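You operate a simulated robot arm through the tools that you are given. There is no shell and no other tool. Be economical: measure what you need, move in short steps, check, and stop when the job is done.

You are at the controls of a simulated robot arm. One attempt, no reset.

TASK
Take the red disc and leave it in the grey tray. Then shut the white drawer. Then switch the round red switch off. Then take the green ring from the shelf under the grey desk and leave it on the red tape there. Then open the slotted guard. Keep to this order. The slotted guard goes anticlockwise seen from above.

It is judged by the outcome, as a careful person would: the job done as asked, and still so three seconds after it is handed in. It fails if anything else is knocked over, pushed out of place, dropped, spilled or broken.

THE ROBOT
A 7-joint arm with a fingered hand on a trunk, on a base that drives. Base frame: it is fixed to the floor where the robot stands at the start and does not move with it; the origin is under the middle of the robot, x ahead of it, y to its left, z up; the surface under the hand at the start is at about z = 740. Lengths are in mm, angles in degrees, forces in N, time in s.
With the tool pointing down near the work surface it reaches from about 360 to 840 mm from the robot's upright axis, wherever it stands. Its first joint turns from -115.0 to 115.0 degrees. Places, roughly: green ring (3x3x2 cm) [-5400, 2500, 400]; grey tray (49x29x9 cm) [500, -100, 800]; red disc (12x12x6 cm) [700, -100, 800]; red tape (6x6x2 cm) [-5200, 2500, 400]; round red switch [-4300, 2500, 1500]; slotted guard [-3500, -1700, 1000]; white drawer [-4500, 2900, 800]. Payload 5 kg.
The TCP is the grasp point between the finger pads, 32 mm short of the fingertips. In the tool frame z runs along the fingers and y along their closing line. The gripper opens to 160 mm. The gripper's body begins 89 mm behind the TCP. The gripper is a hand of 4 fingers: y runs from the thumb to the fingers, the wrist lies at [0, 0, -267] in the tool frame, and closing takes about 1.5 s.
Orientation is that of the tool frame in the base frame, as a unit quaternion [x, y, z, w]. With the fingers straight down and closing along the base's y, the tool's x points along the base's -x, its y along +y and its z along -z.

THE INTERFACE
- The arm moves only by the tool servo_tool. Its argument "steps" is a list of rows, each a list of 6 numbers: the shift along the base's x, y, z in units of 500 mm (1.0 is 500 mm), then the turn, a rotation vector about the base's x, y, z in units of 90 degrees (1.0 is 90 degrees). In form: [[dx, dy, dz, ax, ay, az], ...]. A call has 1 to 20 rows; each row is the pose to reach, as a shift and turn from the pose commanded when the call began. "fingers" is the gripper command, from -1 (fully open) to 1 (shut), values between in proportion, set as the call begins (left out, the last holds). A call with a number of a shift or a turn outside -1 to 1 is refused whole. Each row takes 0.2 s and may step no farther than 50 mm and 8.6 degrees from the row before; otherwise, or with a gripper value out of range, the whole call is refused. Where a pose cannot be reached the arm comes as near as it can. A force on the tool above 40 N (or 10 N above the force at the start of the call, whichever is more), or a blocked arm, ends the call early, and 0.2 s more pass. The fingers move at their own pace (about 108 mm/s each) and stop on an object; they squeeze with about 25 N. The grip force told is the motor's: it shows also when the fingers shut on nothing. Time passes only in rows, and 0.2 s behind the last, so rows that repeat a pose let the fingers close. The reply holds the time, the measured pose of the TCP, the force on the tool along the base axes, the opening and the grip force, in the units named above and with some noise, with the torque about the TCP (base axes, N m) and any sound that the robot's microphone picked up.
- Cameras (640 x 400 px; columns grow to the right, rows downward): "scene" is now at [16.1, 140.9, 1600.9]; the picture's right is [-0.27, -0.96, 0.00], its down [-0.79, 0.22, -0.58] and it looks along [0.56, -0.16, -0.82] (base axes); focal length 293 px, centre (320, 200). "wrist" rides on the gripper at [80, -4, -114] in the tool frame; the picture's right is [0.05, 1.00, 0.00], its down [-0.82, 0.04, -0.58] and it looks along [-0.58, 0.03, 0.82] (tool axes); focal length 265 px, centre (320, 200). There is no depth. A picture from a camera that has moved, and an enlarged one, comes with that camera's place and axes in the base frame and with its lens. The place of the scene camera against the robot may be out by one fixed shift of up to 18 mm in any direction.
- capture(camera): a new picture of that camera. The clock stands still meanwhile.
- move_column(by): slides the trunk up (or, below 0, down) by that many mm; the arm and the scene camera ride with it, the base frame stays. It gives what a move gives, with no picture.
- steer(legs): drives the robot by 1 to 6 legs, each [ahead, turn to the left] in mm and degrees, along the robot's own axes; the way and the turn of a leg run together, so that a leg with both is an arc; at most 1500 mm and 180 degrees a leg. The arm and the cameras ride along, it lands a little off, and it stops where it bumps. It gives what a move gives.
- preshape(shape): the hand has 4 fingers and takes this shape, open, in about a second: jaw (thumb against the fingers, like two jaws); tri (thumb and two fingers); tip (a fingertip pinch); poke (one finger out to press); point (the index stretched); flat (the hand flat); cup (the hand cupped); fist (a fist). The gripper value then closes the fingers along that shape, each until it touches; the sizes above hold for jaw. It gives what a move gives, with no picture.
- head_to(pan, tilt): turns the head with the scene camera to pan (to the left, within 155 degrees either way) and tilt (down, from -29 to 69), counted from straight ahead of the robot. It gives what a move gives.
- zoom(camera, box): a new picture of the part [left, top, right, bottom] of that camera's present view, enlarged. The clock stands still meanwhile.
- job_done(): hands the job in; it is judged then, once.

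Go step by step. Nothing tells you exact positions but the pictures and the camera data: compare them with the known pose of the tool, close in by small moves and look again before you grip or let go. The budget is 165 turns and 128 pictures, counting those below and the enlarged ones. Unless the task says otherwise, let go and move clear before handing in.

The tools are called after ">>>" as a command line: name --pt "numbers of a row" for each row, then --argument value for the rest, lists and objects as JSON in quotes. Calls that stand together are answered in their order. servo_tool: Moves the arm, as the interface text tells. Its arguments: {"type":"object","properties":{"steps":{"type":"array"},"fingers":{"type":"number"}},"required":["steps"]} The other tools are called the same way: move_column (by) slides the trunk up or down; preshape (shape) gives the hand a shape; steer (legs) drives the base; head_to (pan, tilt) turns the head that bears the scene camera; capture (camera) takes a picture; zoom (camera, box) takes an enlarged picture of a part of a camera's view; job_done () hands the job in.

At the start:

```text
time: 0.0
tool_pos: [545.6, -12.7, 1015.0]
orientation: [0.0, 1.0, 0.0, 0.0]
contact_force: [0.5, 0.5, 0.5]
ft_torque: [-0.02, -0.03, -0.02]
opening: 159.7
grasp_force: 0.1
shape: jaw
trunk travel left (down, up): [-725.0, 265.0]
robot x, y, heading: [1.7, -2.1, 0.0]
head pan, tilt: [-15.9, 54.7]
```

scene: 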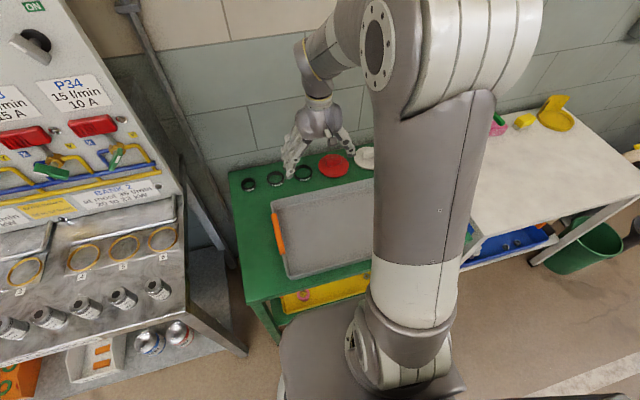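
wrist: 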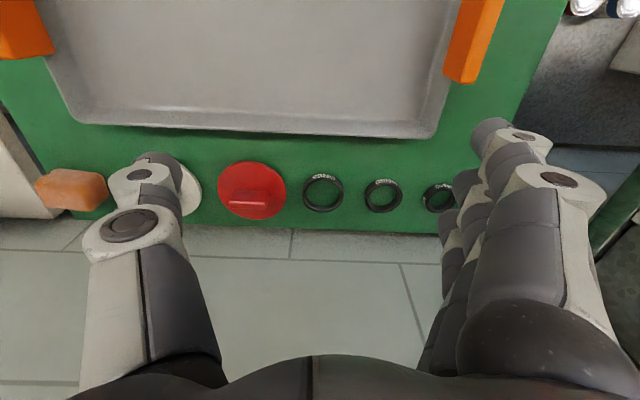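

The red disc with a bar-shaped grip lies beyond the grey tray, near [712, -117]. I'll look closer at it.

>>> zoom --camera "wrist" --box '[180, 120, 340, 240]'

>>> zoom --camera "scene" --box '[220, 120, 400, 320]'

```text
3.33 times, centred on (260, 180) of wrist
camera zoom: at [464.8, -17.0, 1126.8], right [-0.05, 1.0, 0.0], down [0.82, 0.04, 0.58], along [0.58, 0.03, -0.82], focal length 885 px, centre (520, 267)
```

zoom: 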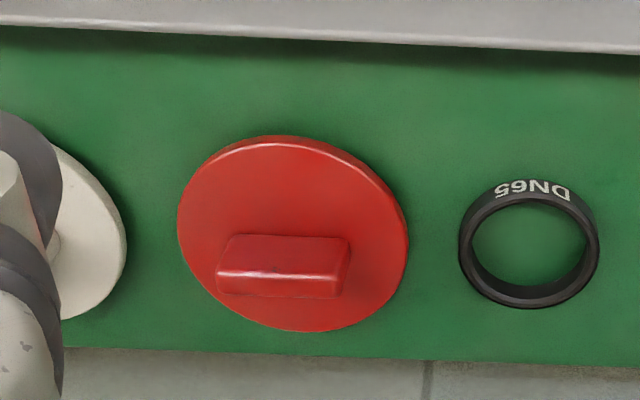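

```text
2.00 times, centred on (310, 220) of scene
camera zoom: at [16.1, 140.9, 1600.9], right [-0.27, -0.96, 0.0], down [-0.79, 0.22, -0.58], along [0.56, -0.16, -0.82], focal length 586 px, centre (340, 160)
```

zoom: 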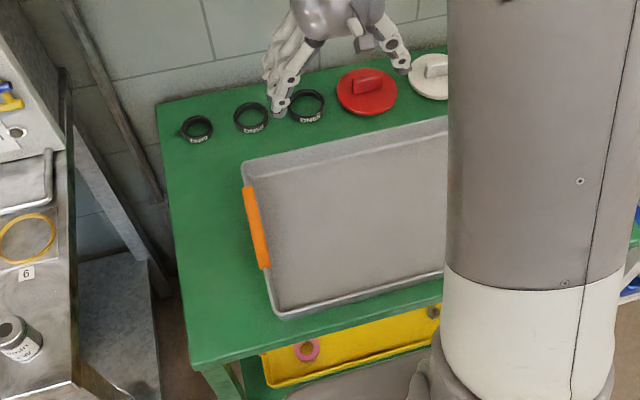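

The bar of the disc runs along y, at about [711, -115], its top at roughly z 790–800. I'll turn the hand 90° so it closes along x, and move above it.

>>> servo_tool --pt "0.03 -0.02 0 0 0 0.09" --pt "0.06 -0.04 0 0 0 0.18" --pt "0.09 -0.06 0 0 0 0.27" --pt "0.12 -0.08 0 0 0 0.36" --pt "0.15 -0.1 0 0 0 0.45" --pt "0.18 -0.12 0 0 0 0.54" --pt "0.21 -0.14 0 0 0 0.63" --pt "0.24 -0.16 0 0 0 0.72" --pt "0.27 -0.18 0 0 0 0.81" --pt "0.3 -0.2 0 0 0 0.9" --pt "0.331 -0.205 -0.05 0 0 0.97" --pt "0.331 -0.205 -0.1 0 0 1.0" --pt "0.331 -0.205 -0.15 0 0 1.0" --pt "0.331 -0.205 -0.2 0 0 1.0" --pt "0.331 -0.205 -0.2 0 0 1.0" --fingers 0

>>> capture --camera "wrist"

>>> capture --camera "scene"

```text
time: 3.2
tool_pos: [647.6, -130.9, 939.1]
orientation: [-0.668, 0.742, -0.035, -0.046]
contact_force: [0.1, -1.3, 0.4]
ft_torque: [0.07, 0.05, 0.0]
opening: 79.8
grasp_force: 0.1
shape: jaw
out of reach, approached as far as the arm can: row 10, 11, 12, 13, 14, 15
trunk travel left (down, up): [-725.0, 265.0]
robot x, y, heading: [1.1, 0.4, 0.3]
head pan, tilt: [-15.9, 54.7]
```

```text
123 pictures are left
camera wrist: at [646.0, -196.3, 1060.3], right [-1.0, 0.05, 0.02], down [0.05, 0.88, 0.48], along [0.01, 0.48, -0.88], focal length 265 px, centre (320, 200)
```

wrist: 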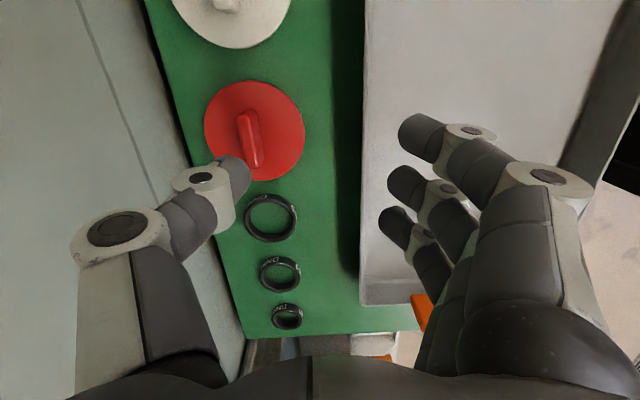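

```text
122 pictures are left
camera scene: at [16.5, 138.4, 1601.1], right [-0.27, -0.96, 0.0], down [-0.79, 0.23, -0.58], along [0.56, -0.16, -0.82], focal length 293 px, centre (320, 200)
```

scene: 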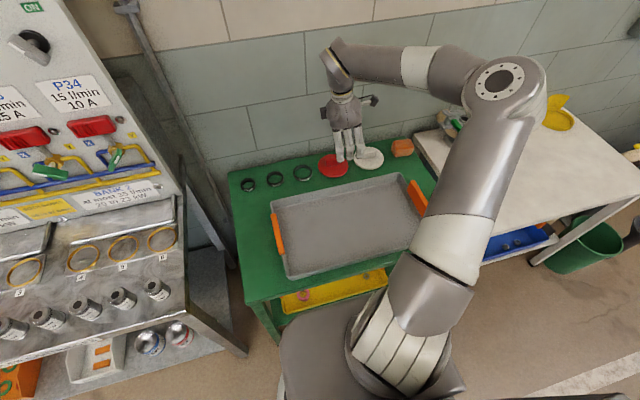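

The move fell short because the reach is limited at this height. I'll lower the trunk a little and see where the arm settles.

>>> move_column --by -60

>>> servo_tool --pt "0 0 0 0 0 0" --pt "0 0 0 0 0 0"

```text
time: 4.2
tool_pos: [647.4, -127.5, 880.2]
orientation: [-0.669, 0.74, -0.037, -0.047]
contact_force: [-0.1, 0.2, -0.6]
ft_torque: [0.0, 0.01, -0.05]
opening: 80.1
grasp_force: 0.1
shape: jaw
trunk travel left (down, up): [-665.0, 325.0]
robot x, y, heading: [1.0, 4.0, -0.0]
head pan, tilt: [-15.9, 54.7]
```

```text
time: 4.8
tool_pos: [645.5, -127.7, 881.0]
orientation: [-0.668, 0.741, -0.037, -0.047]
contact_force: [0.3, -0.6, -0.5]
ft_torque: [0.01, -0.01, 0.0]
opening: 80.0
grasp_force: 0.0
shape: jaw
trunk travel left (down, up): [-665.0, 325.0]
robot x, y, heading: [1.8, 1.1, 0.1]
head pan, tilt: [-15.9, 54.7]
```

The arm holds where it got to. Now I straighten the tool and move over the disc at z about 860.

>>> servo_tool --pt "0.03 0.005 -0.02 0.025 -0.003 0.02" --pt "0.07 0.015 -0.04 0.05 -0.006 0.045" --pt "0.1 0.02 -0.04 0.0757 -0.009 0.066" --pt "0.13 0.025 -0.04 0.0757 -0.009 0.066" --pt "0.13 0.025 -0.04 0.0757 -0.009 0.066"

>>> capture --camera "wrist"

```text
time: 6.0
tool_pos: [647.2, -126.6, 879.1]
orientation: [-0.668, 0.741, -0.037, -0.047]
contact_force: [0.2, -1.2, 0.7]
ft_torque: [0.01, 0.02, -0.02]
opening: 80.0
grasp_force: 0.1
shape: jaw
out of reach, approached as far as the arm can: row 1, 2, 3, 4, 5
trunk travel left (down, up): [-665.0, 325.0]
robot x, y, heading: [-1.6, 0.7, 0.0]
head pan, tilt: [-15.9, 54.7]
```

```text
121 pictures are left
camera wrist: at [646.1, -193.8, 1001.1], right [-1.0, 0.05, 0.02], down [0.05, 0.88, 0.48], along [0.01, 0.48, -0.88], focal length 265 px, centre (320, 200)
```

wrist: 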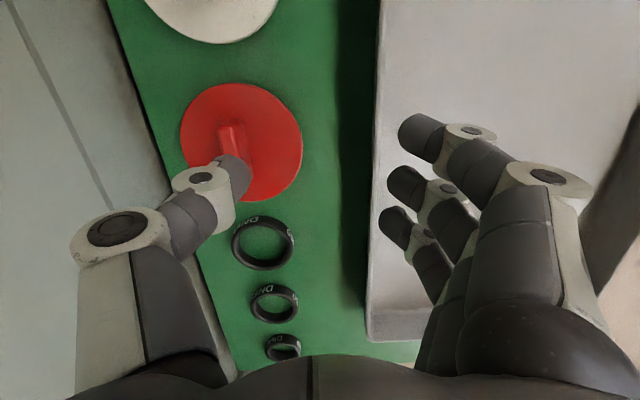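

The +90° yaw runs into a joint limit. I'll swing the hand back and use −90° instead (fingers on the wall side).

>>> servo_tool --pt "0 0 0.02 0.0047 -0.006 -0.0848" --pt "0 0 0.04 0.0094 -0.012 -0.1696" --pt "0 0 0.06 0.0142 -0.018 -0.2545" --pt "0 0 0.08 0.0189 -0.024 -0.3393" --pt "0 0 0.08 0.0236 -0.03 -0.4241" --pt "0 0 0.08 0.0284 -0.036 -0.509" --pt "0 0 0.08 0.0331 -0.042 -0.5937" --pt "0 0 0.08 0.0378 -0.048 -0.6785" --pt "0 0 0.08 0.0425 -0.054 -0.7634" --pt "0 0 0.08 0.0473 -0.06 -0.8482" --pt "0 0 0.08 0.052 -0.066 -0.933" --pt "0 0 0.08 0.052 -0.066 -0.933"

>>> servo_tool --pt "0 0 0 0 0 -0.09" --pt "0 0 0 0 0 -0.18" --pt "0 0 0 0 0 -0.27" --pt "0 0 0 0 0 -0.36" --pt "0 0 0 0 0 -0.45" --pt "0 0 0 0 0 -0.54" --pt "0 0 0 0 0 -0.63" --pt "0 0 0 0 0 -0.72" --pt "0 0 0 0 0 -0.81" --pt "0 0 0 0 0 -0.9" --pt "0 0 0 0 0 -0.98" --pt "0 0 0 0 0 -0.98"

```text
time: 8.6
tool_pos: [648.1, -127.8, 919.1]
orientation: [0.0, 1.0, 0.001, 0.001]
contact_force: [0.4, 0.6, 0.1]
ft_torque: [0.01, 0.01, 0.0]
opening: 80.0
grasp_force: 0.0
shape: jaw
trunk travel left (down, up): [-665.0, 325.0]
robot x, y, heading: [-3.1, -1.8, 0.1]
head pan, tilt: [-15.9, 54.7]
```

```text
time: 11.2
tool_pos: [648.2, -127.1, 920.0]
orientation: [0.696, 0.718, 0.001, 0.001]
contact_force: [-0.4, 0.6, 0.4]
ft_torque: [-0.03, 0.02, -0.03]
opening: 79.9
grasp_force: 0.1
shape: jaw
trunk travel left (down, up): [-665.0, 325.0]
robot x, y, heading: [-2.2, 1.5, 0.2]
head pan, tilt: [-15.9, 54.7]
```

The −90° yaw works. I'll move over the disc.

>>> servo_tool --pt "0.06 0.005 -0.03 0 0 -0.01" --pt "0.13 0.01 -0.06 0 0 -0.02" --pt "0.13 0.01 -0.1 0 0 -0.02" --pt "0.13 0.01 -0.1 0 0 -0.02"

>>> capture --camera "wrist"

>>> zoom --camera "scene" --box '[250, 80, 450, 205]'

```text
time: 12.2
tool_pos: [714.2, -122.9, 868.7]
orientation: [0.707, 0.707, 0.0, 0.001]
contact_force: [-0.1, 0.2, -0.8]
ft_torque: [0.0, 0.02, 0.03]
opening: 80.1
grasp_force: 0.0
shape: jaw
trunk travel left (down, up): [-665.0, 325.0]
robot x, y, heading: [-0.4, -0.2, 0.0]
head pan, tilt: [-15.9, 54.7]
```

```text
120 pictures are left
camera wrist: at [709.6, -42.4, 981.3], right [1.0, 0.05, 0.0], down [0.04, -0.81, 0.58], along [0.03, -0.58, -0.82], focal length 265 px, centre (320, 200)
```

wrist: 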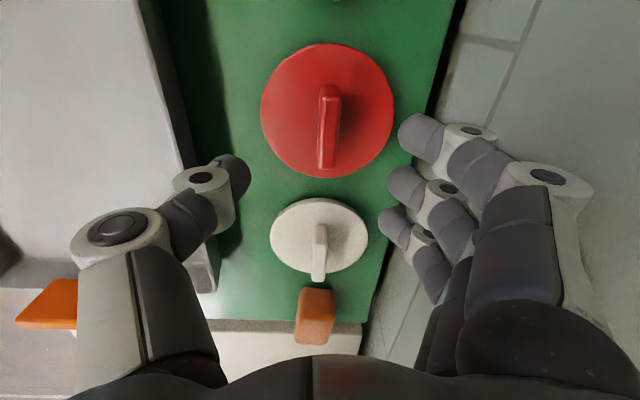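

```text
3.20 times, centred on (350, 142) of scene
camera zoom: at [16.1, 140.8, 1540.9], right [-0.27, -0.96, 0.0], down [-0.79, 0.22, -0.58], along [0.56, -0.16, -0.82], focal length 938 px, centre (224, 384)
```

zoom: 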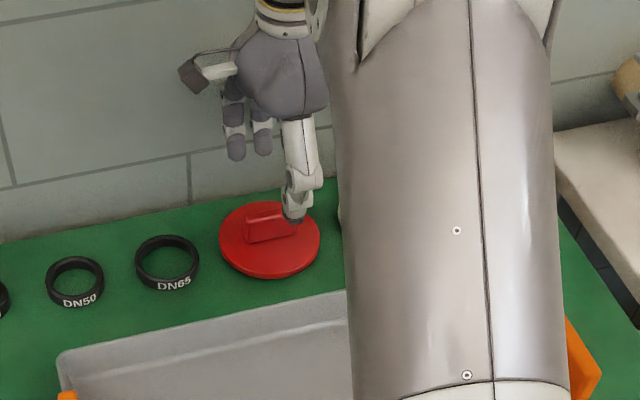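

Over the disc: bar centre is at about [719, -113], its top near z 788. I'll lower the hand around it.

>>> servo_tool --pt "0.01 0.02 -0.03 0 0 0" --pt "0.01 0.02 -0.07 0 0 0" --pt "0.01 0.02 -0.11 0 0 0" --pt "0.01 0.02 -0.14 0 0 0" --pt "0.01 0.02 -0.16 0 0 0" --pt "0.01 0.02 -0.16 0 0 0"

>>> capture --camera "wrist"

>>> zoom --camera "scene" --box '[250, 80, 450, 205]'

```text
time: 13.6
tool_pos: [718.6, -113.8, 787.4]
orientation: [0.706, 0.708, 0.0, 0.002]
contact_force: [0.0, 0.9, 2.7]
ft_torque: [0.05, -0.1, 0.01]
opening: 79.8
grasp_force: 0.0
shape: jaw
trunk travel left (down, up): [-665.0, 325.0]
robot x, y, heading: [-0.8, -3.1, -0.0]
head pan, tilt: [-15.9, 54.7]
```

```text
118 pictures are left
camera wrist: at [714.6, -32.3, 901.0], right [1.0, 0.05, 0.0], down [0.04, -0.81, 0.58], along [0.03, -0.58, -0.82], focal length 265 px, centre (320, 200)
```

wrist: 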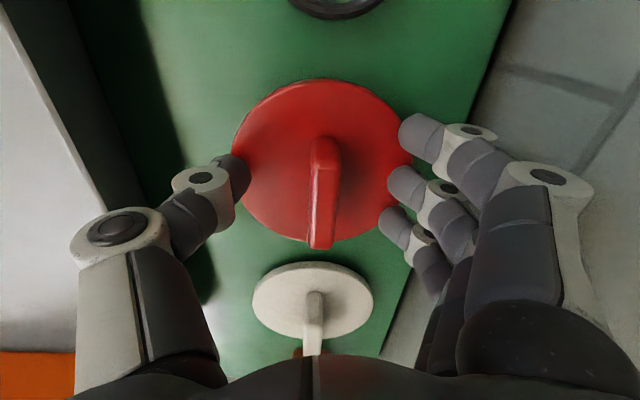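

```text
3.20 times, centred on (350, 142) of scene
camera zoom: at [16.0, 140.9, 1540.9], right [-0.27, -0.96, 0.0], down [-0.79, 0.22, -0.58], along [0.56, -0.16, -0.82], focal length 938 px, centre (224, 384)
```

zoom: 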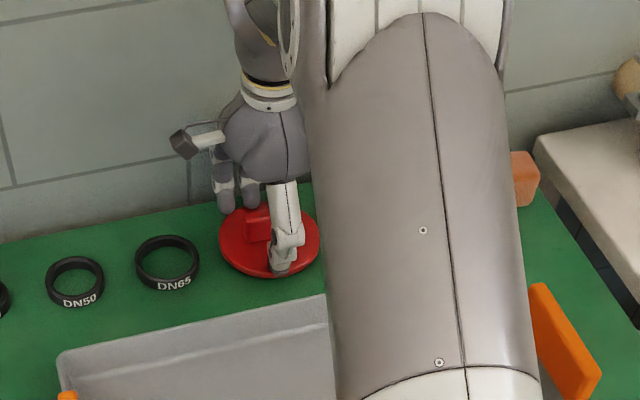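

The TCP is right over the bar; closing the fingers.

>>> servo_tool --pt "0 0 0 0 0 0" --pt "0 0 0 0 0 0" --pt "0 0 0 0 0 0" --pt "0 0 0 0 0 0" --pt "0 0 0 0 0 0" --pt "0 0 0 0 0 0" --pt "0 0 0 0 0 0" --pt "0 0 0 0 0 0" --fingers 1

>>> servo_tool --pt "0 0 0.03 0 0 0" --pt "0 0 0.07 0 0 0" --pt "0 0 0.12 0 0 0" --pt "0 0 0.17 0 0 0" --pt "0 0 0.2 0 0 0" --pt "0 0 0.2 0 0 0"

>>> capture --camera "wrist"

>>> capture --camera "scene"

```text
time: 15.4
tool_pos: [719.3, -112.6, 788.8]
orientation: [0.707, 0.708, 0.0, 0.001]
contact_force: [3.3, -1.1, 3.5]
ft_torque: [-0.09, -0.34, -0.01]
opening: 46.3
grasp_force: 25.3
shape: jaw
trunk travel left (down, up): [-665.0, 325.0]
robot x, y, heading: [0.3, -2.7, -0.2]
head pan, tilt: [-15.9, 54.7]
```

```text
time: 16.8
tool_pos: [718.5, -112.2, 889.5]
orientation: [0.706, 0.709, -0.001, 0.001]
contact_force: [-0.4, -0.6, -4.7]
ft_torque: [0.01, 0.09, 0.01]
opening: 45.8
grasp_force: 25.5
shape: jaw
trunk travel left (down, up): [-665.0, 325.0]
robot x, y, heading: [-0.5, 0.6, 0.2]
head pan, tilt: [-15.9, 54.7]
```

```text
116 pictures are left
camera wrist: at [714.6, -31.5, 1001.7], right [1.0, 0.05, 0.0], down [0.04, -0.81, 0.58], along [0.03, -0.58, -0.82], focal length 265 px, centre (320, 200)
```

wrist: 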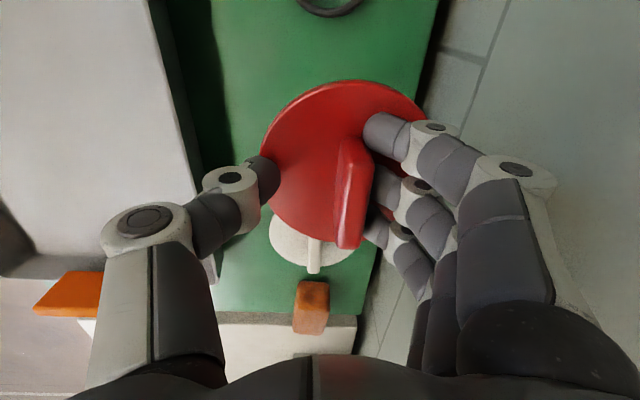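

```text
115 pictures are left
camera scene: at [16.6, 140.8, 1540.9], right [-0.27, -0.96, 0.0], down [-0.79, 0.22, -0.58], along [0.56, -0.16, -0.82], focal length 293 px, centre (320, 200)
```

scene: 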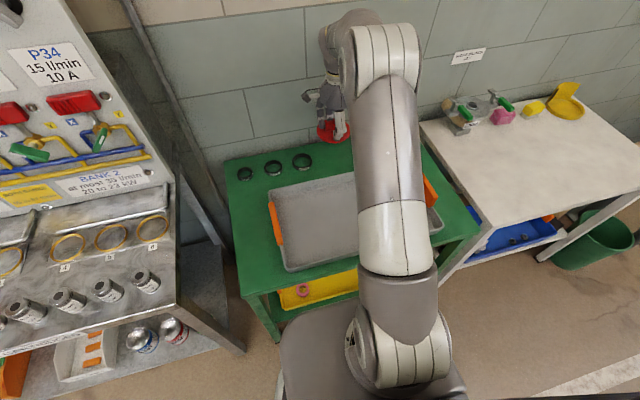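

The disc is lifted and held. Next I carry it over the tray, and look before lowering.

>>> servo_tool --pt "-0.08 0.004 0.02 0 0 0" --pt "-0.16 0.008 0.02 0 0 0" --pt "-0.24 0.012 0.02 0 0 0" --pt "-0.32 0.016 0.02 0 0 0" --pt "-0.4 0.02 0.02 0 0 0" --pt "-0.46 0.024 0.02 0 0 0" --pt "-0.496 0.024 0.02 0 0 0" --pt "-0.496 0.024 0.02 0 0 0"

>>> capture --camera "wrist"

>>> capture --camera "scene"

```text
time: 18.6
tool_pos: [469.8, -101.0, 898.4]
orientation: [0.706, 0.708, 0.0, 0.001]
contact_force: [0.1, 0.3, -4.0]
ft_torque: [0.05, 0.08, 0.0]
opening: 45.8
grasp_force: 24.8
shape: jaw
trunk travel left (down, up): [-665.0, 325.0]
robot x, y, heading: [-3.6, 1.2, 0.0]
head pan, tilt: [-15.9, 54.7]
```

```text
114 pictures are left
camera wrist: at [466.0, -20.3, 1011.2], right [1.0, 0.05, 0.0], down [0.04, -0.81, 0.58], along [0.03, -0.58, -0.82], focal length 265 px, centre (320, 200)
```

wrist: 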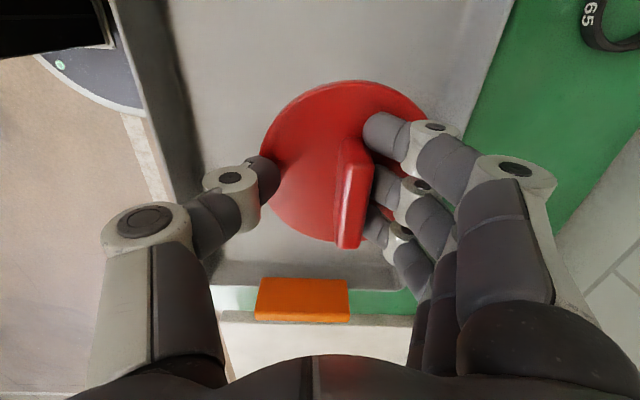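

```text
113 pictures are left
camera scene: at [16.3, 140.8, 1540.9], right [-0.27, -0.96, 0.0], down [-0.79, 0.22, -0.58], along [0.56, -0.16, -0.82], focal length 293 px, centre (320, 200)
```

scene: 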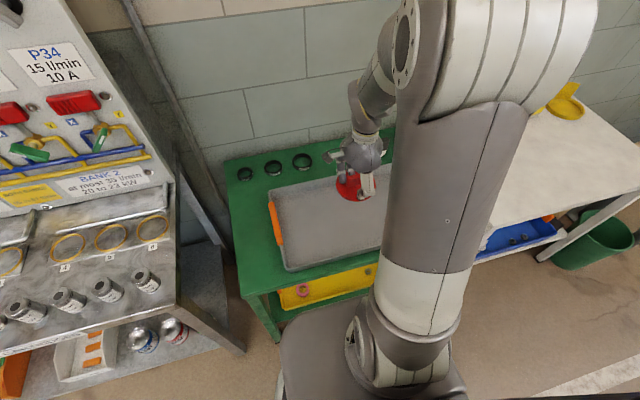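

The disc hangs over the tray interior. I'll lower it gently towards the floor of the tray.

>>> servo_tool --pt "0.02 0 -0.05 0 0 0" --pt "0.02 0 -0.1 0 0 0" --pt "0.02 0 -0.14 0 0 0" --pt "0.02 0 -0.17 0 0 0" --pt "0.02 0 -0.185 0 0 0" --pt "0.02 0 -0.185 0 0 0"

>>> servo_tool --pt "0 0 -0.01 0 0 0" --pt "0 0 -0.01 0 0 0"

>>> zoom --camera "scene" --box '[250, 120, 450, 280]'

```text
time: 20.0
tool_pos: [480.8, -101.1, 806.1]
orientation: [0.707, 0.708, 0.0, 0.002]
contact_force: [0.6, 0.3, -5.3]
ft_torque: [0.05, 0.08, 0.0]
opening: 45.7
grasp_force: 25.2
shape: jaw
trunk travel left (down, up): [-665.0, 325.0]
robot x, y, heading: [2.2, 0.9, -0.3]
head pan, tilt: [-15.9, 54.7]
```

```text
time: 20.6
tool_pos: [480.5, -99.5, 800.5]
orientation: [0.707, 0.707, 0.0, 0.001]
contact_force: [-0.2, -0.6, -4.6]
ft_torque: [0.06, 0.08, 0.01]
opening: 45.9
grasp_force: 24.7
shape: jaw
trunk travel left (down, up): [-665.0, 325.0]
robot x, y, heading: [1.9, 0.6, 0.2]
head pan, tilt: [-15.9, 54.7]
```

```text
2.50 times, centred on (350, 200) of scene
camera zoom: at [16.5, 140.8, 1540.9], right [-0.27, -0.96, 0.0], down [-0.79, 0.22, -0.58], along [0.56, -0.16, -0.82], focal length 732 px, centre (245, 200)
```

zoom: 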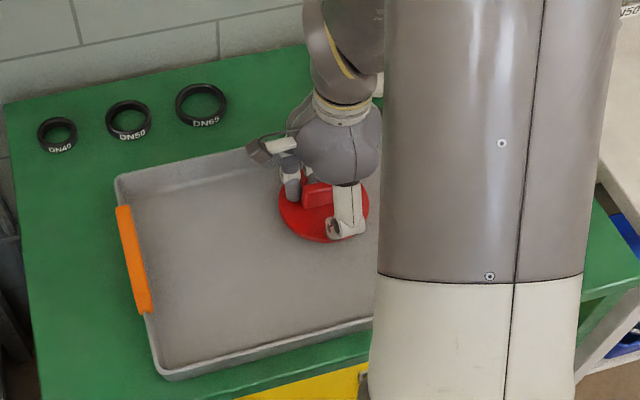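

>>> servo_tool --pt "0 0 -0.008 0 0 0" --pt "0 0 -0.008 0 0 0"

>>> servo_tool --pt "0 0 -0.008 0 0 0" --pt "0 0 -0.008 0 0 0"

```text
time: 21.2
tool_pos: [480.2, -100.9, 797.6]
orientation: [0.706, 0.708, 0.0, 0.001]
contact_force: [-0.3, -0.2, -3.8]
ft_torque: [0.05, 0.07, 0.0]
opening: 45.8
grasp_force: 25.6
shape: jaw
trunk travel left (down, up): [-665.0, 325.0]
robot x, y, heading: [-0.6, -2.3, 0.1]
head pan, tilt: [-15.9, 54.7]
```

```text
time: 21.8
tool_pos: [480.7, -100.3, 793.3]
orientation: [0.706, 0.708, 0.001, 0.002]
contact_force: [-0.9, 1.0, 9.1]
ft_torque: [-0.08, 0.03, 0.01]
opening: 45.7
grasp_force: 25.0
shape: jaw
trunk travel left (down, up): [-665.0, 325.0]
robot x, y, heading: [-4.4, 3.2, -0.1]
head pan, tilt: [-15.9, 54.7]
```

Contact with the tray floor (force reversed). Releasing and rising straight up.

>>> servo_tool --pt "0 0 0 0 0 0" --pt "0 0 0 0 0 0" --pt "0 0 0 0 0 0" --pt "0 0 0 0 0 0" --fingers 0

>>> servo_tool --pt "0 0 0.03 0 0 0" --pt "0 0 0.08 0 0 0" --pt "0 0 0.15 0 0 0" --pt "0 0 0.22 0 0 0" --pt "0 0 0.3 0 0 0" --pt "0 0 0.38 0 0 0" --pt "0 0 0.44 0 0 0"

>>> capture --camera "wrist"

>>> head_to --pan 140 --tilt 20

>>> capture --camera "scene"

```text
time: 22.8
tool_pos: [480.2, -99.9, 793.2]
orientation: [0.707, 0.707, 0.0, 0.001]
contact_force: [-0.6, -0.5, 2.7]
ft_torque: [0.02, -0.15, 0.01]
opening: 78.4
grasp_force: 0.0
shape: jaw
trunk travel left (down, up): [-665.0, 325.0]
robot x, y, heading: [1.2, -1.8, 0.1]
head pan, tilt: [-15.9, 54.7]
```

```text
time: 24.4
tool_pos: [480.1, -101.0, 1013.1]
orientation: [0.707, 0.708, 0.0, 0.001]
contact_force: [0.9, -0.6, -0.6]
ft_torque: [-0.01, -0.03, -0.01]
opening: 79.3
grasp_force: 0.0
shape: jaw
trunk travel left (down, up): [-665.0, 325.0]
robot x, y, heading: [0.4, 0.7, -0.0]
head pan, tilt: [-15.9, 54.7]
```

```text
111 pictures are left
camera wrist: at [476.3, -20.3, 1125.9], right [1.0, 0.05, 0.0], down [0.04, -0.81, 0.58], along [0.03, -0.58, -0.82], focal length 265 px, centre (320, 200)
```

wrist: 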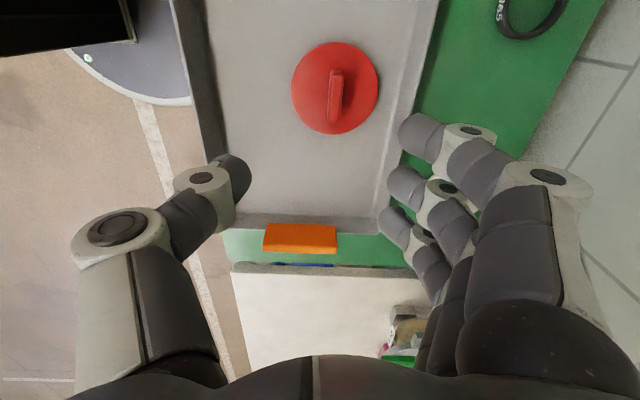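

```text
time: 26.8
tool_pos: [479.4, -100.3, 1013.2]
orientation: [0.706, 0.708, 0.0, 0.001]
contact_force: [0.9, -0.4, -0.7]
ft_torque: [-0.02, 0.0, -0.03]
opening: 79.3
grasp_force: 0.1
shape: jaw
trunk travel left (down, up): [-665.0, 325.0]
robot x, y, heading: [-0.0, -3.3, 0.0]
head pan, tilt: [140.0, 20.0]
```

```text
110 pictures are left
camera scene: at [-124.8, 220.6, 1592.6], right [0.64, 0.77, 0.0], down [0.26, -0.22, -0.94], along [-0.72, 0.6, -0.34], focal length 293 px, centre (320, 200)
```

scene: 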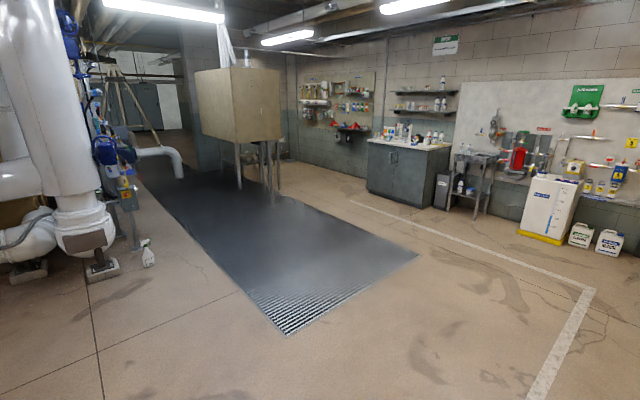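

The disc rests in the tray. Now I look towards the drawer/switch region at bearing ~148°.

>>> head_to --pan 150 --tilt 8

>>> zoom --camera "scene" --box '[200, 100, 440, 250]'

>>> capture --camera "scene"

```text
time: 27.6
tool_pos: [481.2, -101.1, 1012.8]
orientation: [0.706, 0.708, 0.001, 0.002]
contact_force: [-0.5, -0.2, 0.6]
ft_torque: [-0.04, -0.01, 0.0]
opening: 79.1
grasp_force: 0.0
shape: jaw
trunk travel left (down, up): [-665.0, 325.0]
robot x, y, heading: [-1.3, -1.8, 0.1]
head pan, tilt: [150.0, 8.0]
```

```text
2.67 times, centred on (320, 175) of scene
camera zoom: at [-133.7, 207.1, 1612.1], right [0.5, 0.87, 0.0], down [0.12, -0.07, -0.99], along [-0.86, 0.5, -0.14], focal length 781 px, centre (320, 267)
```

zoom: 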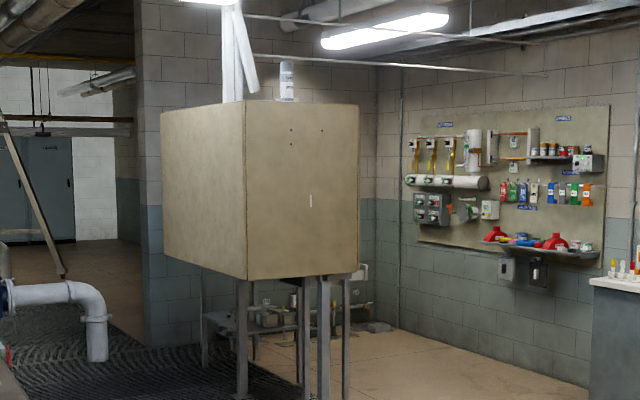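

```text
108 pictures are left
camera scene: at [-133.7, 207.1, 1612.1], right [0.5, 0.87, 0.0], down [0.12, -0.07, -0.99], along [-0.86, 0.5, -0.14], focal length 293 px, centre (320, 200)
```

scene: 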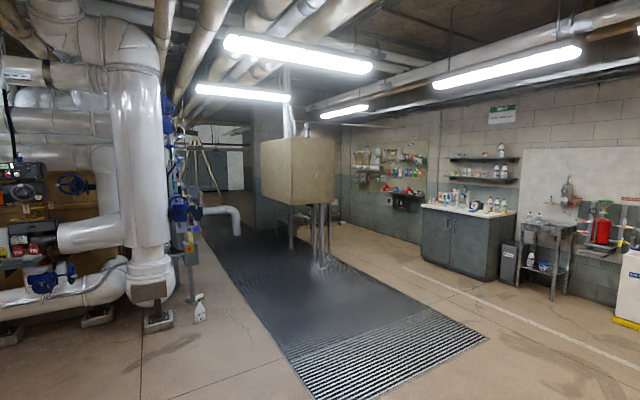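

The route: back away from the table, turn left and drive to about (-1200, 3000), keeping off the dark grating, then face the drawer area.

>>> steer --legs '[[-800, 0], [0, 97], [1500, 0], [1500, 0]]'

>>> head_to --pan 80 --tilt 10

>>> capture --camera "scene"

```text
time: 50.0
tool_pos: [-1207.9, 3468.3, 1012.8]
orientation: [-0.075, 0.997, 0.0, 0.001]
contact_force: [0.1, -0.7, 0.5]
ft_torque: [0.01, 0.0, -0.01]
opening: 79.4
grasp_force: 0.1
shape: jaw
trunk travel left (down, up): [-665.0, 325.0]
robot x, y, heading: [-1233.7, 2977.7, 98.6]
head pan, tilt: [150.0, 8.0]
```

```text
time: 51.5
tool_pos: [-1206.7, 3466.4, 1013.2]
orientation: [-0.075, 0.997, 0.001, 0.001]
contact_force: [0.0, -0.4, 1.1]
ft_torque: [-0.01, -0.02, 0.01]
opening: 79.3
grasp_force: 0.1
shape: jaw
trunk travel left (down, up): [-665.0, 325.0]
robot x, y, heading: [-1235.7, 2974.6, 98.5]
head pan, tilt: [80.0, 10.0]
```

```text
107 pictures are left
camera scene: at [-1468.9, 2901.3, 1608.9], right [0.03, 1.0, 0.0], down [0.17, 0.0, -0.98], along [-0.98, 0.03, -0.17], focal length 293 px, centre (320, 200)
```

scene: 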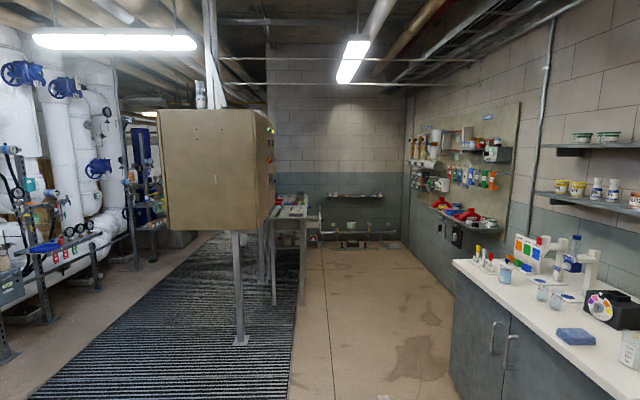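

>>> zoom --camera "scene" --box '[150, 90, 390, 240]'

```text
2.67 times, centred on (270, 165) of scene
camera zoom: at [-1468.9, 2901.3, 1608.9], right [0.03, 1.0, 0.0], down [0.17, 0.0, -0.98], along [-0.98, 0.03, -0.17], focal length 781 px, centre (453, 293)
```

zoom: 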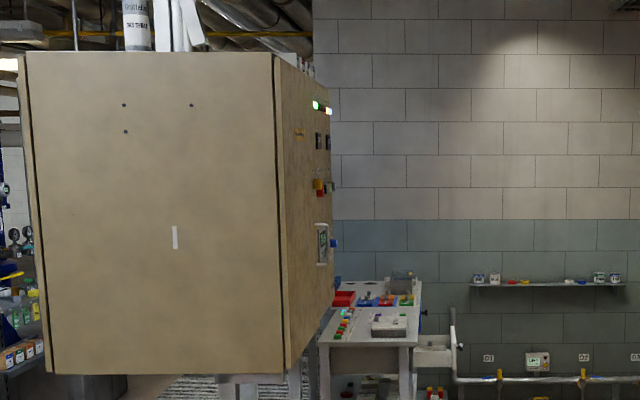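

The tank is a cabinet whose control face looks to +y, and the desk stands behind it with an open white drawer to +y. I'll drive along the lane, closer.

>>> steer --legs '[[0, 70], [1500, 0], [500, 0]]'

>>> head_to --pan 30 --tilt 20

>>> capture --camera "scene"

```text
time: 64.5
tool_pos: [-3659.1, 3532.4, 1012.7]
orientation: [-0.642, 0.767, 0.0, 0.001]
contact_force: [0.0, 0.3, 0.3]
ft_torque: [0.0, -0.01, 0.01]
opening: 79.1
grasp_force: 0.0
shape: jaw
trunk travel left (down, up): [-665.0, 325.0]
robot x, y, heading: [-3199.6, 3347.9, 169.8]
head pan, tilt: [80.0, 10.0]
```

```text
time: 65.7
tool_pos: [-3658.8, 3531.6, 1012.8]
orientation: [-0.642, 0.767, 0.001, 0.0]
contact_force: [-0.3, 0.0, 0.3]
ft_torque: [0.0, 0.03, 0.0]
opening: 79.5
grasp_force: 0.1
shape: jaw
trunk travel left (down, up): [-665.0, 325.0]
robot x, y, heading: [-3205.7, 3345.6, 169.9]
head pan, tilt: [30.0, 20.0]
```

```text
105 pictures are left
camera scene: at [-3253.6, 3154.6, 1592.6], right [-0.34, 0.94, 0.0], down [0.32, 0.12, -0.94], along [-0.88, -0.32, -0.34], focal length 293 px, centre (320, 200)
```

scene: 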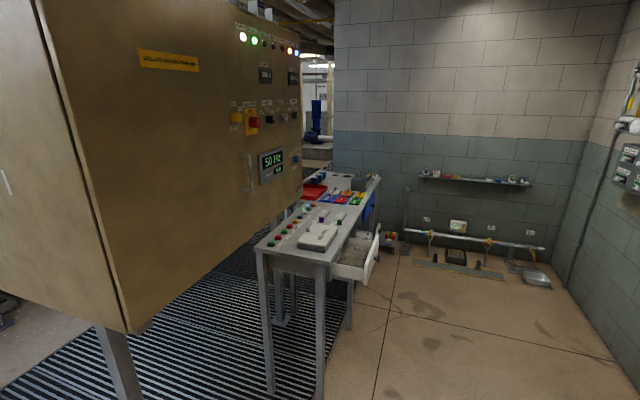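

>>> zoom --camera "scene" --box '[200, 10, 400, 135]'

>>> zoom --camera "scene" --box '[240, 160, 440, 320]'

```text
3.20 times, centred on (300, 72) of scene
camera zoom: at [-3253.6, 3154.6, 1592.6], right [-0.34, 0.94, 0.0], down [0.32, 0.12, -0.94], along [-0.88, -0.32, -0.34], focal length 938 px, centre (384, 608)
```

zoom: 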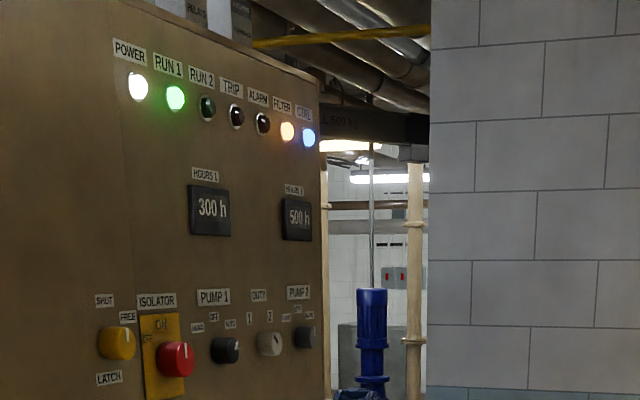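

```text
2.50 times, centred on (340, 240) of scene
camera zoom: at [-3253.6, 3154.6, 1592.6], right [-0.34, 0.94, 0.0], down [0.32, 0.12, -0.94], along [-0.88, -0.32, -0.34], focal length 732 px, centre (270, 100)
```

zoom: 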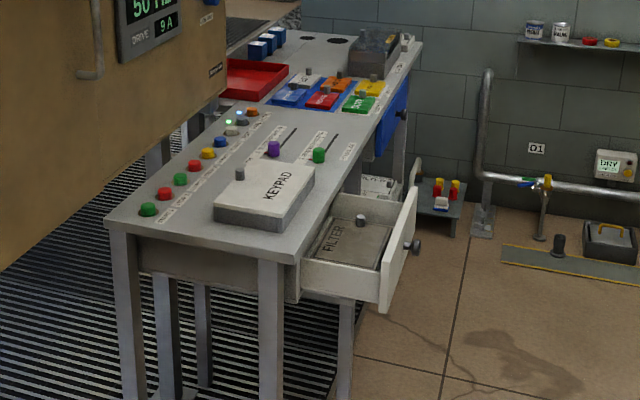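

The drawer front is near [-4650, 2960, 760], opened towards +y. The isolator switch is near [-4276, 2508, 1490] on the cabinet. I'll drive to face the drawer from +y.

>>> steer --legs '[[1455, 0], [0, 100]]'

>>> head_to --pan 0 --tilt 40

>>> capture --camera "scene"

```text
time: 77.2
tool_pos: [-4750.9, 3125.7, 1013.3]
orientation: [1.0, -0.001, -0.001, 0.001]
contact_force: [-0.3, -0.6, 0.0]
ft_torque: [0.0, -0.02, -0.02]
opening: 79.3
grasp_force: 0.2
shape: jaw
trunk travel left (down, up): [-665.0, 325.0]
robot x, y, heading: [-4643.3, 3602.4, -90.6]
head pan, tilt: [30.0, 20.0]
```

```text
time: 78.1
tool_pos: [-4750.4, 3126.8, 1012.1]
orientation: [1.0, -0.002, -0.001, 0.0]
contact_force: [-0.2, -0.2, -0.1]
ft_torque: [0.02, -0.04, -0.01]
opening: 79.3
grasp_force: 0.0
shape: jaw
trunk travel left (down, up): [-665.0, 325.0]
robot x, y, heading: [-4647.3, 3605.1, -90.2]
head pan, tilt: [0.0, 40.0]
```

```text
102 pictures are left
camera scene: at [-4484.2, 3584.5, 1561.3], right [-1.0, 0.0, 0.0], down [0.0, 0.64, -0.77], along [0.0, -0.77, -0.64], focal length 293 px, centre (320, 200)
```

scene: 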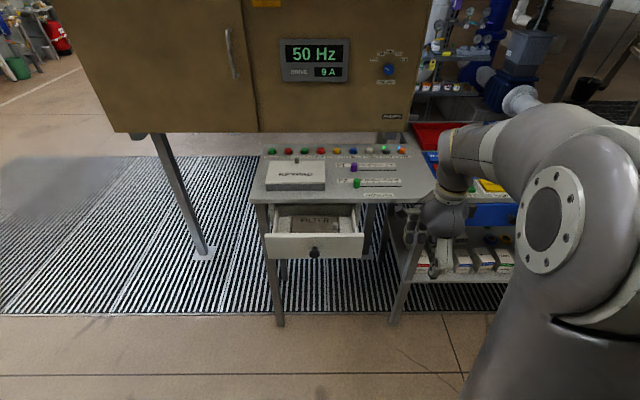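

The drawer front is at about [-4466, 2986, 878] by triangulating both views; the desk top is near z 930. I'll back off a bit, make a fist and point the hand at the drawer front.

>>> steer --legs '[[-170, 0]]'

>>> preshape --shape "fist"

>>> servo_tool --pt "0.05 -0.03 0 -0.09 0 0" --pt "0.1 -0.07 -0.02 -0.18 0 0" --pt "0.15 -0.11 -0.05 -0.27 0 0" --pt "0.2 -0.15 -0.08 -0.36 0 0" --pt "0.25 -0.19 -0.11 -0.45 0 0" --pt "0.3 -0.23 -0.14 -0.54 0 0" --pt "0.35 -0.27 -0.17 -0.63 0 0" --pt "0.4 -0.31 -0.2 -0.72 0 0" --pt "0.45 -0.35 -0.23 -0.81 0 0" --pt "0.5 -0.38 -0.25 -0.9 0 0" --pt "0.54 -0.41 -0.26 -0.97 0 0" --pt "0.568 -0.43 -0.268 -1 0 0" --pt "0.568 -0.43 -0.268 -1 0 0"

>>> capture --camera "scene"

>>> capture --camera "wrist"

```text
time: 79.6
tool_pos: [-4749.3, 3296.4, 1012.2]
orientation: [1.0, -0.001, -0.001, 0.0]
contact_force: [0.0, -0.7, -0.1]
ft_torque: [-0.04, 0.0, 0.01]
opening: 79.4
grasp_force: 0.1
shape: jaw
trunk travel left (down, up): [-665.0, 325.0]
robot x, y, heading: [-4644.7, 3777.3, -90.3]
head pan, tilt: [0.0, 40.0]
```

```text
time: 80.5
tool_pos: [-4749.1, 3295.2, 1013.1]
orientation: [1.0, -0.001, -0.001, 0.0]
contact_force: [-0.1, 1.1, 1.0]
ft_torque: [-0.03, 0.0, -0.01]
opening: 0.0
grasp_force: 0.0
shape: fist
trunk travel left (down, up): [-665.0, 325.0]
robot x, y, heading: [-4649.2, 3779.2, -90.3]
head pan, tilt: [0.0, 40.0]
```

```text
time: 83.3
tool_pos: [-4464.9, 3080.3, 877.5]
orientation: [0.707, -0.002, 0.0, 0.707]
contact_force: [0.4, -0.3, -0.1]
ft_torque: [-0.04, 0.02, 0.04]
opening: 0.0
grasp_force: 0.1
shape: fist
out of reach, approached as far as the arm can: row 5
trunk travel left (down, up): [-665.0, 325.0]
robot x, y, heading: [-4643.9, 3776.3, -90.2]
head pan, tilt: [0.0, 40.0]
```

```text
101 pictures are left
camera scene: at [-4483.1, 3754.6, 1561.2], right [-1.0, 0.0, 0.0], down [0.0, 0.64, -0.77], along [0.0, -0.77, -0.64], focal length 293 px, centre (320, 200)
```

scene: 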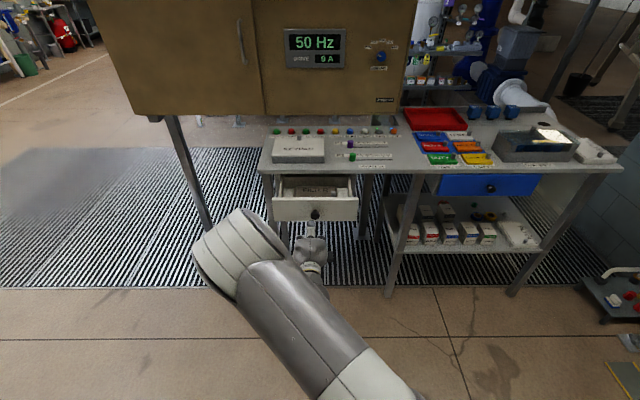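

```text
100 pictures are left
camera wrist: at [-4384.2, 3194.3, 873.2], right [0.05, 0.0, 1.0], down [-0.81, 0.58, 0.04], along [-0.58, -0.82, 0.03], focal length 265 px, centre (320, 200)
```

wrist: 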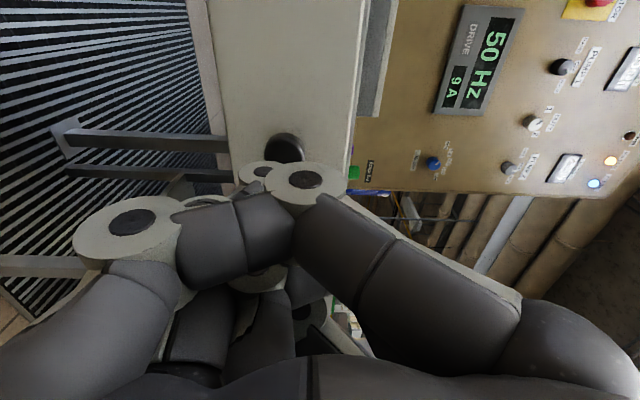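

The knob sits near [-4491, 2960, 846]. I'll line the fist up with it, then push along −y in small steps.

>>> servo_tool --pt "-0.03 0 -0.04 0 0 0" --pt "-0.052 0 -0.064 0 0 0" --pt "-0.052 -0.03 -0.064 0 0 0" --pt "-0.052 -0.06 -0.064 0 0 0" --pt "-0.052 -0.09 -0.064 0 0 0" --pt "-0.052 -0.12 -0.064 0 0 0" --pt "-0.052 -0.12 -0.064 0 0 0"

>>> capture --camera "wrist"

>>> zoom --camera "scene" --box '[220, 140, 400, 260]'

```text
time: 84.9
tool_pos: [-4491.4, 3021.1, 847.2]
orientation: [0.706, -0.001, 0.001, 0.708]
contact_force: [0.3, 0.3, 0.6]
ft_torque: [-0.04, 0.01, 0.03]
opening: 0.2
grasp_force: 0.1
shape: fist
trunk travel left (down, up): [-665.0, 325.0]
robot x, y, heading: [-4649.9, 3776.5, -90.2]
head pan, tilt: [0.0, 40.0]
```

```text
99 pictures are left
camera wrist: at [-4410.1, 3134.4, 841.5], right [0.05, 0.0, 1.0], down [-0.81, 0.58, 0.04], along [-0.58, -0.82, 0.03], focal length 265 px, centre (320, 200)
```

wrist: 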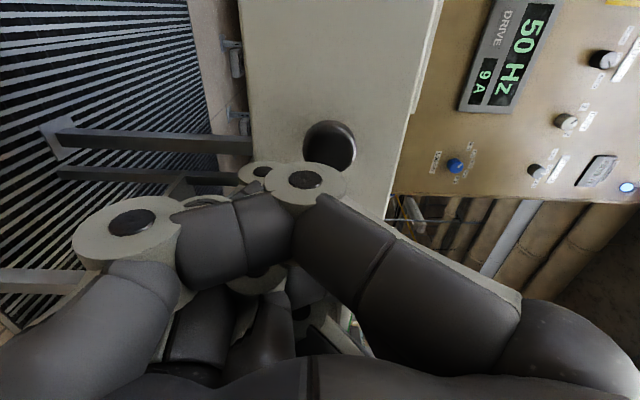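

```text
3.33 times, centred on (310, 200) of scene
camera zoom: at [-4483.3, 3754.4, 1561.2], right [-1.0, 0.0, 0.0], down [0.0, 0.64, -0.77], along [0.0, -0.77, -0.64], focal length 977 px, centre (353, 200)
```

zoom: 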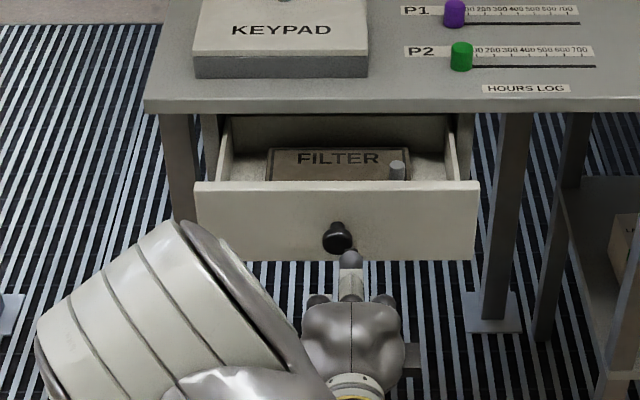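

>>> servo_tool --pt "0.03 -0.02 0.01 0 0 0" --pt "0.03 -0.05 0.01 0 0 0" --pt "0.03 -0.08 0.01 0 0 0" --pt "0.03 -0.11 0.01 0 0 0" --pt "0.03 -0.14 0.01 0 0 0" --pt "0.03 -0.17 0.01 0 0 0" --pt "0.03 -0.2 0.01 0 0 0" --pt "0.03 -0.22 0.01 0 0 0" --pt "0.03 -0.22 0.01 0 0 0"

>>> zoom --camera "scene" --box '[220, 140, 400, 260]'

```text
time: 86.9
tool_pos: [-4476.2, 2910.7, 851.8]
orientation: [0.706, -0.002, 0.001, 0.708]
contact_force: [0.8, 0.0, -0.6]
ft_torque: [0.0, -0.01, 0.03]
opening: 0.1
grasp_force: 0.2
shape: fist
trunk travel left (down, up): [-665.0, 325.0]
robot x, y, heading: [-4646.3, 3775.2, -90.1]
head pan, tilt: [0.0, 40.0]
```

```text
3.33 times, centred on (310, 200) of scene
camera zoom: at [-4483.3, 3754.5, 1561.2], right [-1.0, 0.0, 0.0], down [0.0, 0.64, -0.77], along [0.0, -0.77, -0.64], focal length 977 px, centre (353, 200)
```

zoom: 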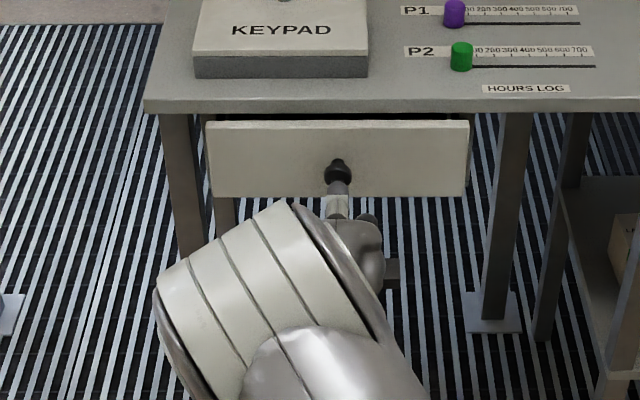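

The drawer is moving in. Keep pushing until it meets the stop.

>>> servo_tool --pt "0 -0.02 0 0 0 0" --pt "0 -0.04 0 0 0 0" --pt "0 -0.06 0 0 0 0" --pt "0 -0.08 0 0 0 0" --pt "0 -0.1 0 0 0 0" --pt "0 -0.12 0 0 0 0" --pt "0 -0.14 0 0 0 0" --pt "0 -0.16 0 0 0 0"

>>> zoom --camera "scene" --box '[220, 140, 400, 260]'

```text
time: 87.8
tool_pos: [-4476.6, 2886.0, 843.5]
orientation: [0.712, -0.001, 0.0, 0.703]
contact_force: [-2.3, 19.0, 1.0]
ft_torque: [-0.02, 0.03, 0.0]
opening: 0.0
grasp_force: 0.0
shape: fist
trunk travel left (down, up): [-665.0, 325.0]
robot x, y, heading: [-4648.4, 3777.4, -90.3]
head pan, tilt: [0.0, 40.0]
stopped in row 4: the force on the tool passed its limit at 47 N (the readings are from after the stop); the commanded pose is now the measured one
```

```text
3.33 times, centred on (310, 200) of scene
camera zoom: at [-4483.5, 3758.2, 1561.4], right [-1.0, 0.0, 0.0], down [0.0, 0.64, -0.77], along [0.0, -0.77, -0.64], focal length 977 px, centre (353, 200)
```

zoom: 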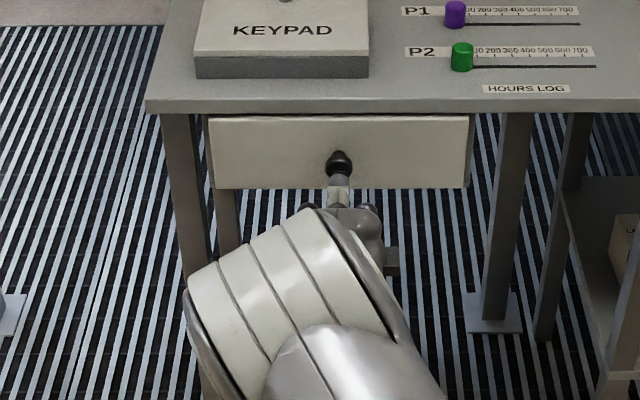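

It hit the stop. I back the hand away and check the drawer.

>>> servo_tool --pt "0 0.05 0 0 0 0" --pt "0 0.12 0 0 0 0" --pt "0 0.2 0 0 0 0" --pt "0 0.28 0 0 0 0" --pt "0 0.36 0 0 0 0"

>>> zoom --camera "scene" --box '[220, 140, 400, 260]'

>>> capture --camera "wrist"

```text
time: 89.0
tool_pos: [-4475.9, 3064.3, 844.0]
orientation: [0.712, -0.001, 0.0, 0.702]
contact_force: [0.0, -0.2, -0.1]
ft_torque: [-0.01, -0.03, -0.01]
opening: 0.1
grasp_force: 0.0
shape: fist
trunk travel left (down, up): [-665.0, 325.0]
robot x, y, heading: [-4648.5, 3773.7, -90.4]
head pan, tilt: [0.0, 40.0]
```

```text
3.33 times, centred on (310, 200) of scene
camera zoom: at [-4483.1, 3755.5, 1561.2], right [-1.0, 0.0, 0.0], down [0.0, 0.64, -0.77], along [0.0, -0.77, -0.64], focal length 977 px, centre (353, 200)
```

zoom: 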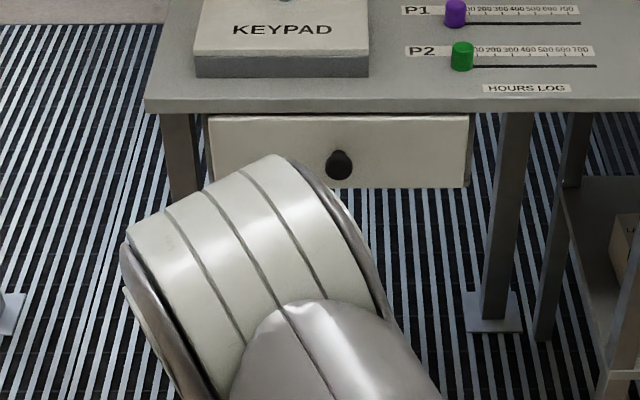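

```text
94 pictures are left
camera wrist: at [-4395.0, 3178.0, 839.5], right [0.05, -0.01, 1.0], down [-0.81, 0.58, 0.05], along [-0.58, -0.82, 0.02], focal length 265 px, centre (320, 200)
```

wrist: 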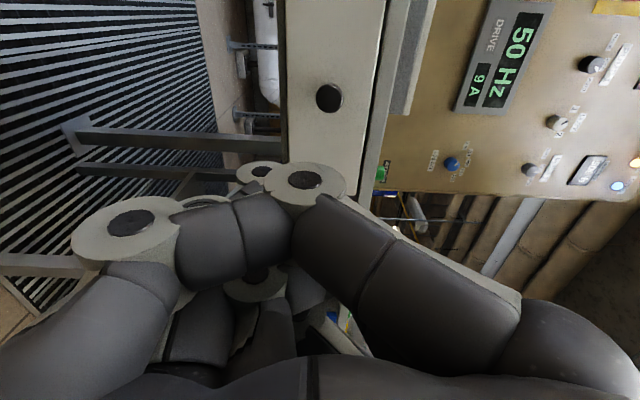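

>>> zoom --camera "wrist" --box '[220, 0, 460, 200]'

```text
2.00 times, centred on (340, 100) of wrist
camera zoom: at [-4395.0, 3178.0, 839.5], right [0.05, -0.01, 1.0], down [-0.81, 0.58, 0.05], along [-0.58, -0.82, 0.02], focal length 531 px, centre (280, 400)
```

zoom: 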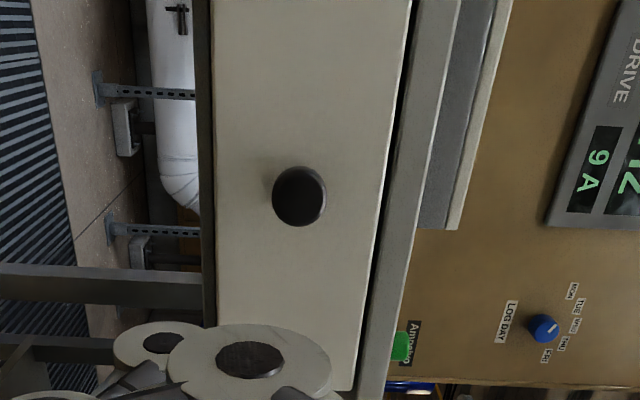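

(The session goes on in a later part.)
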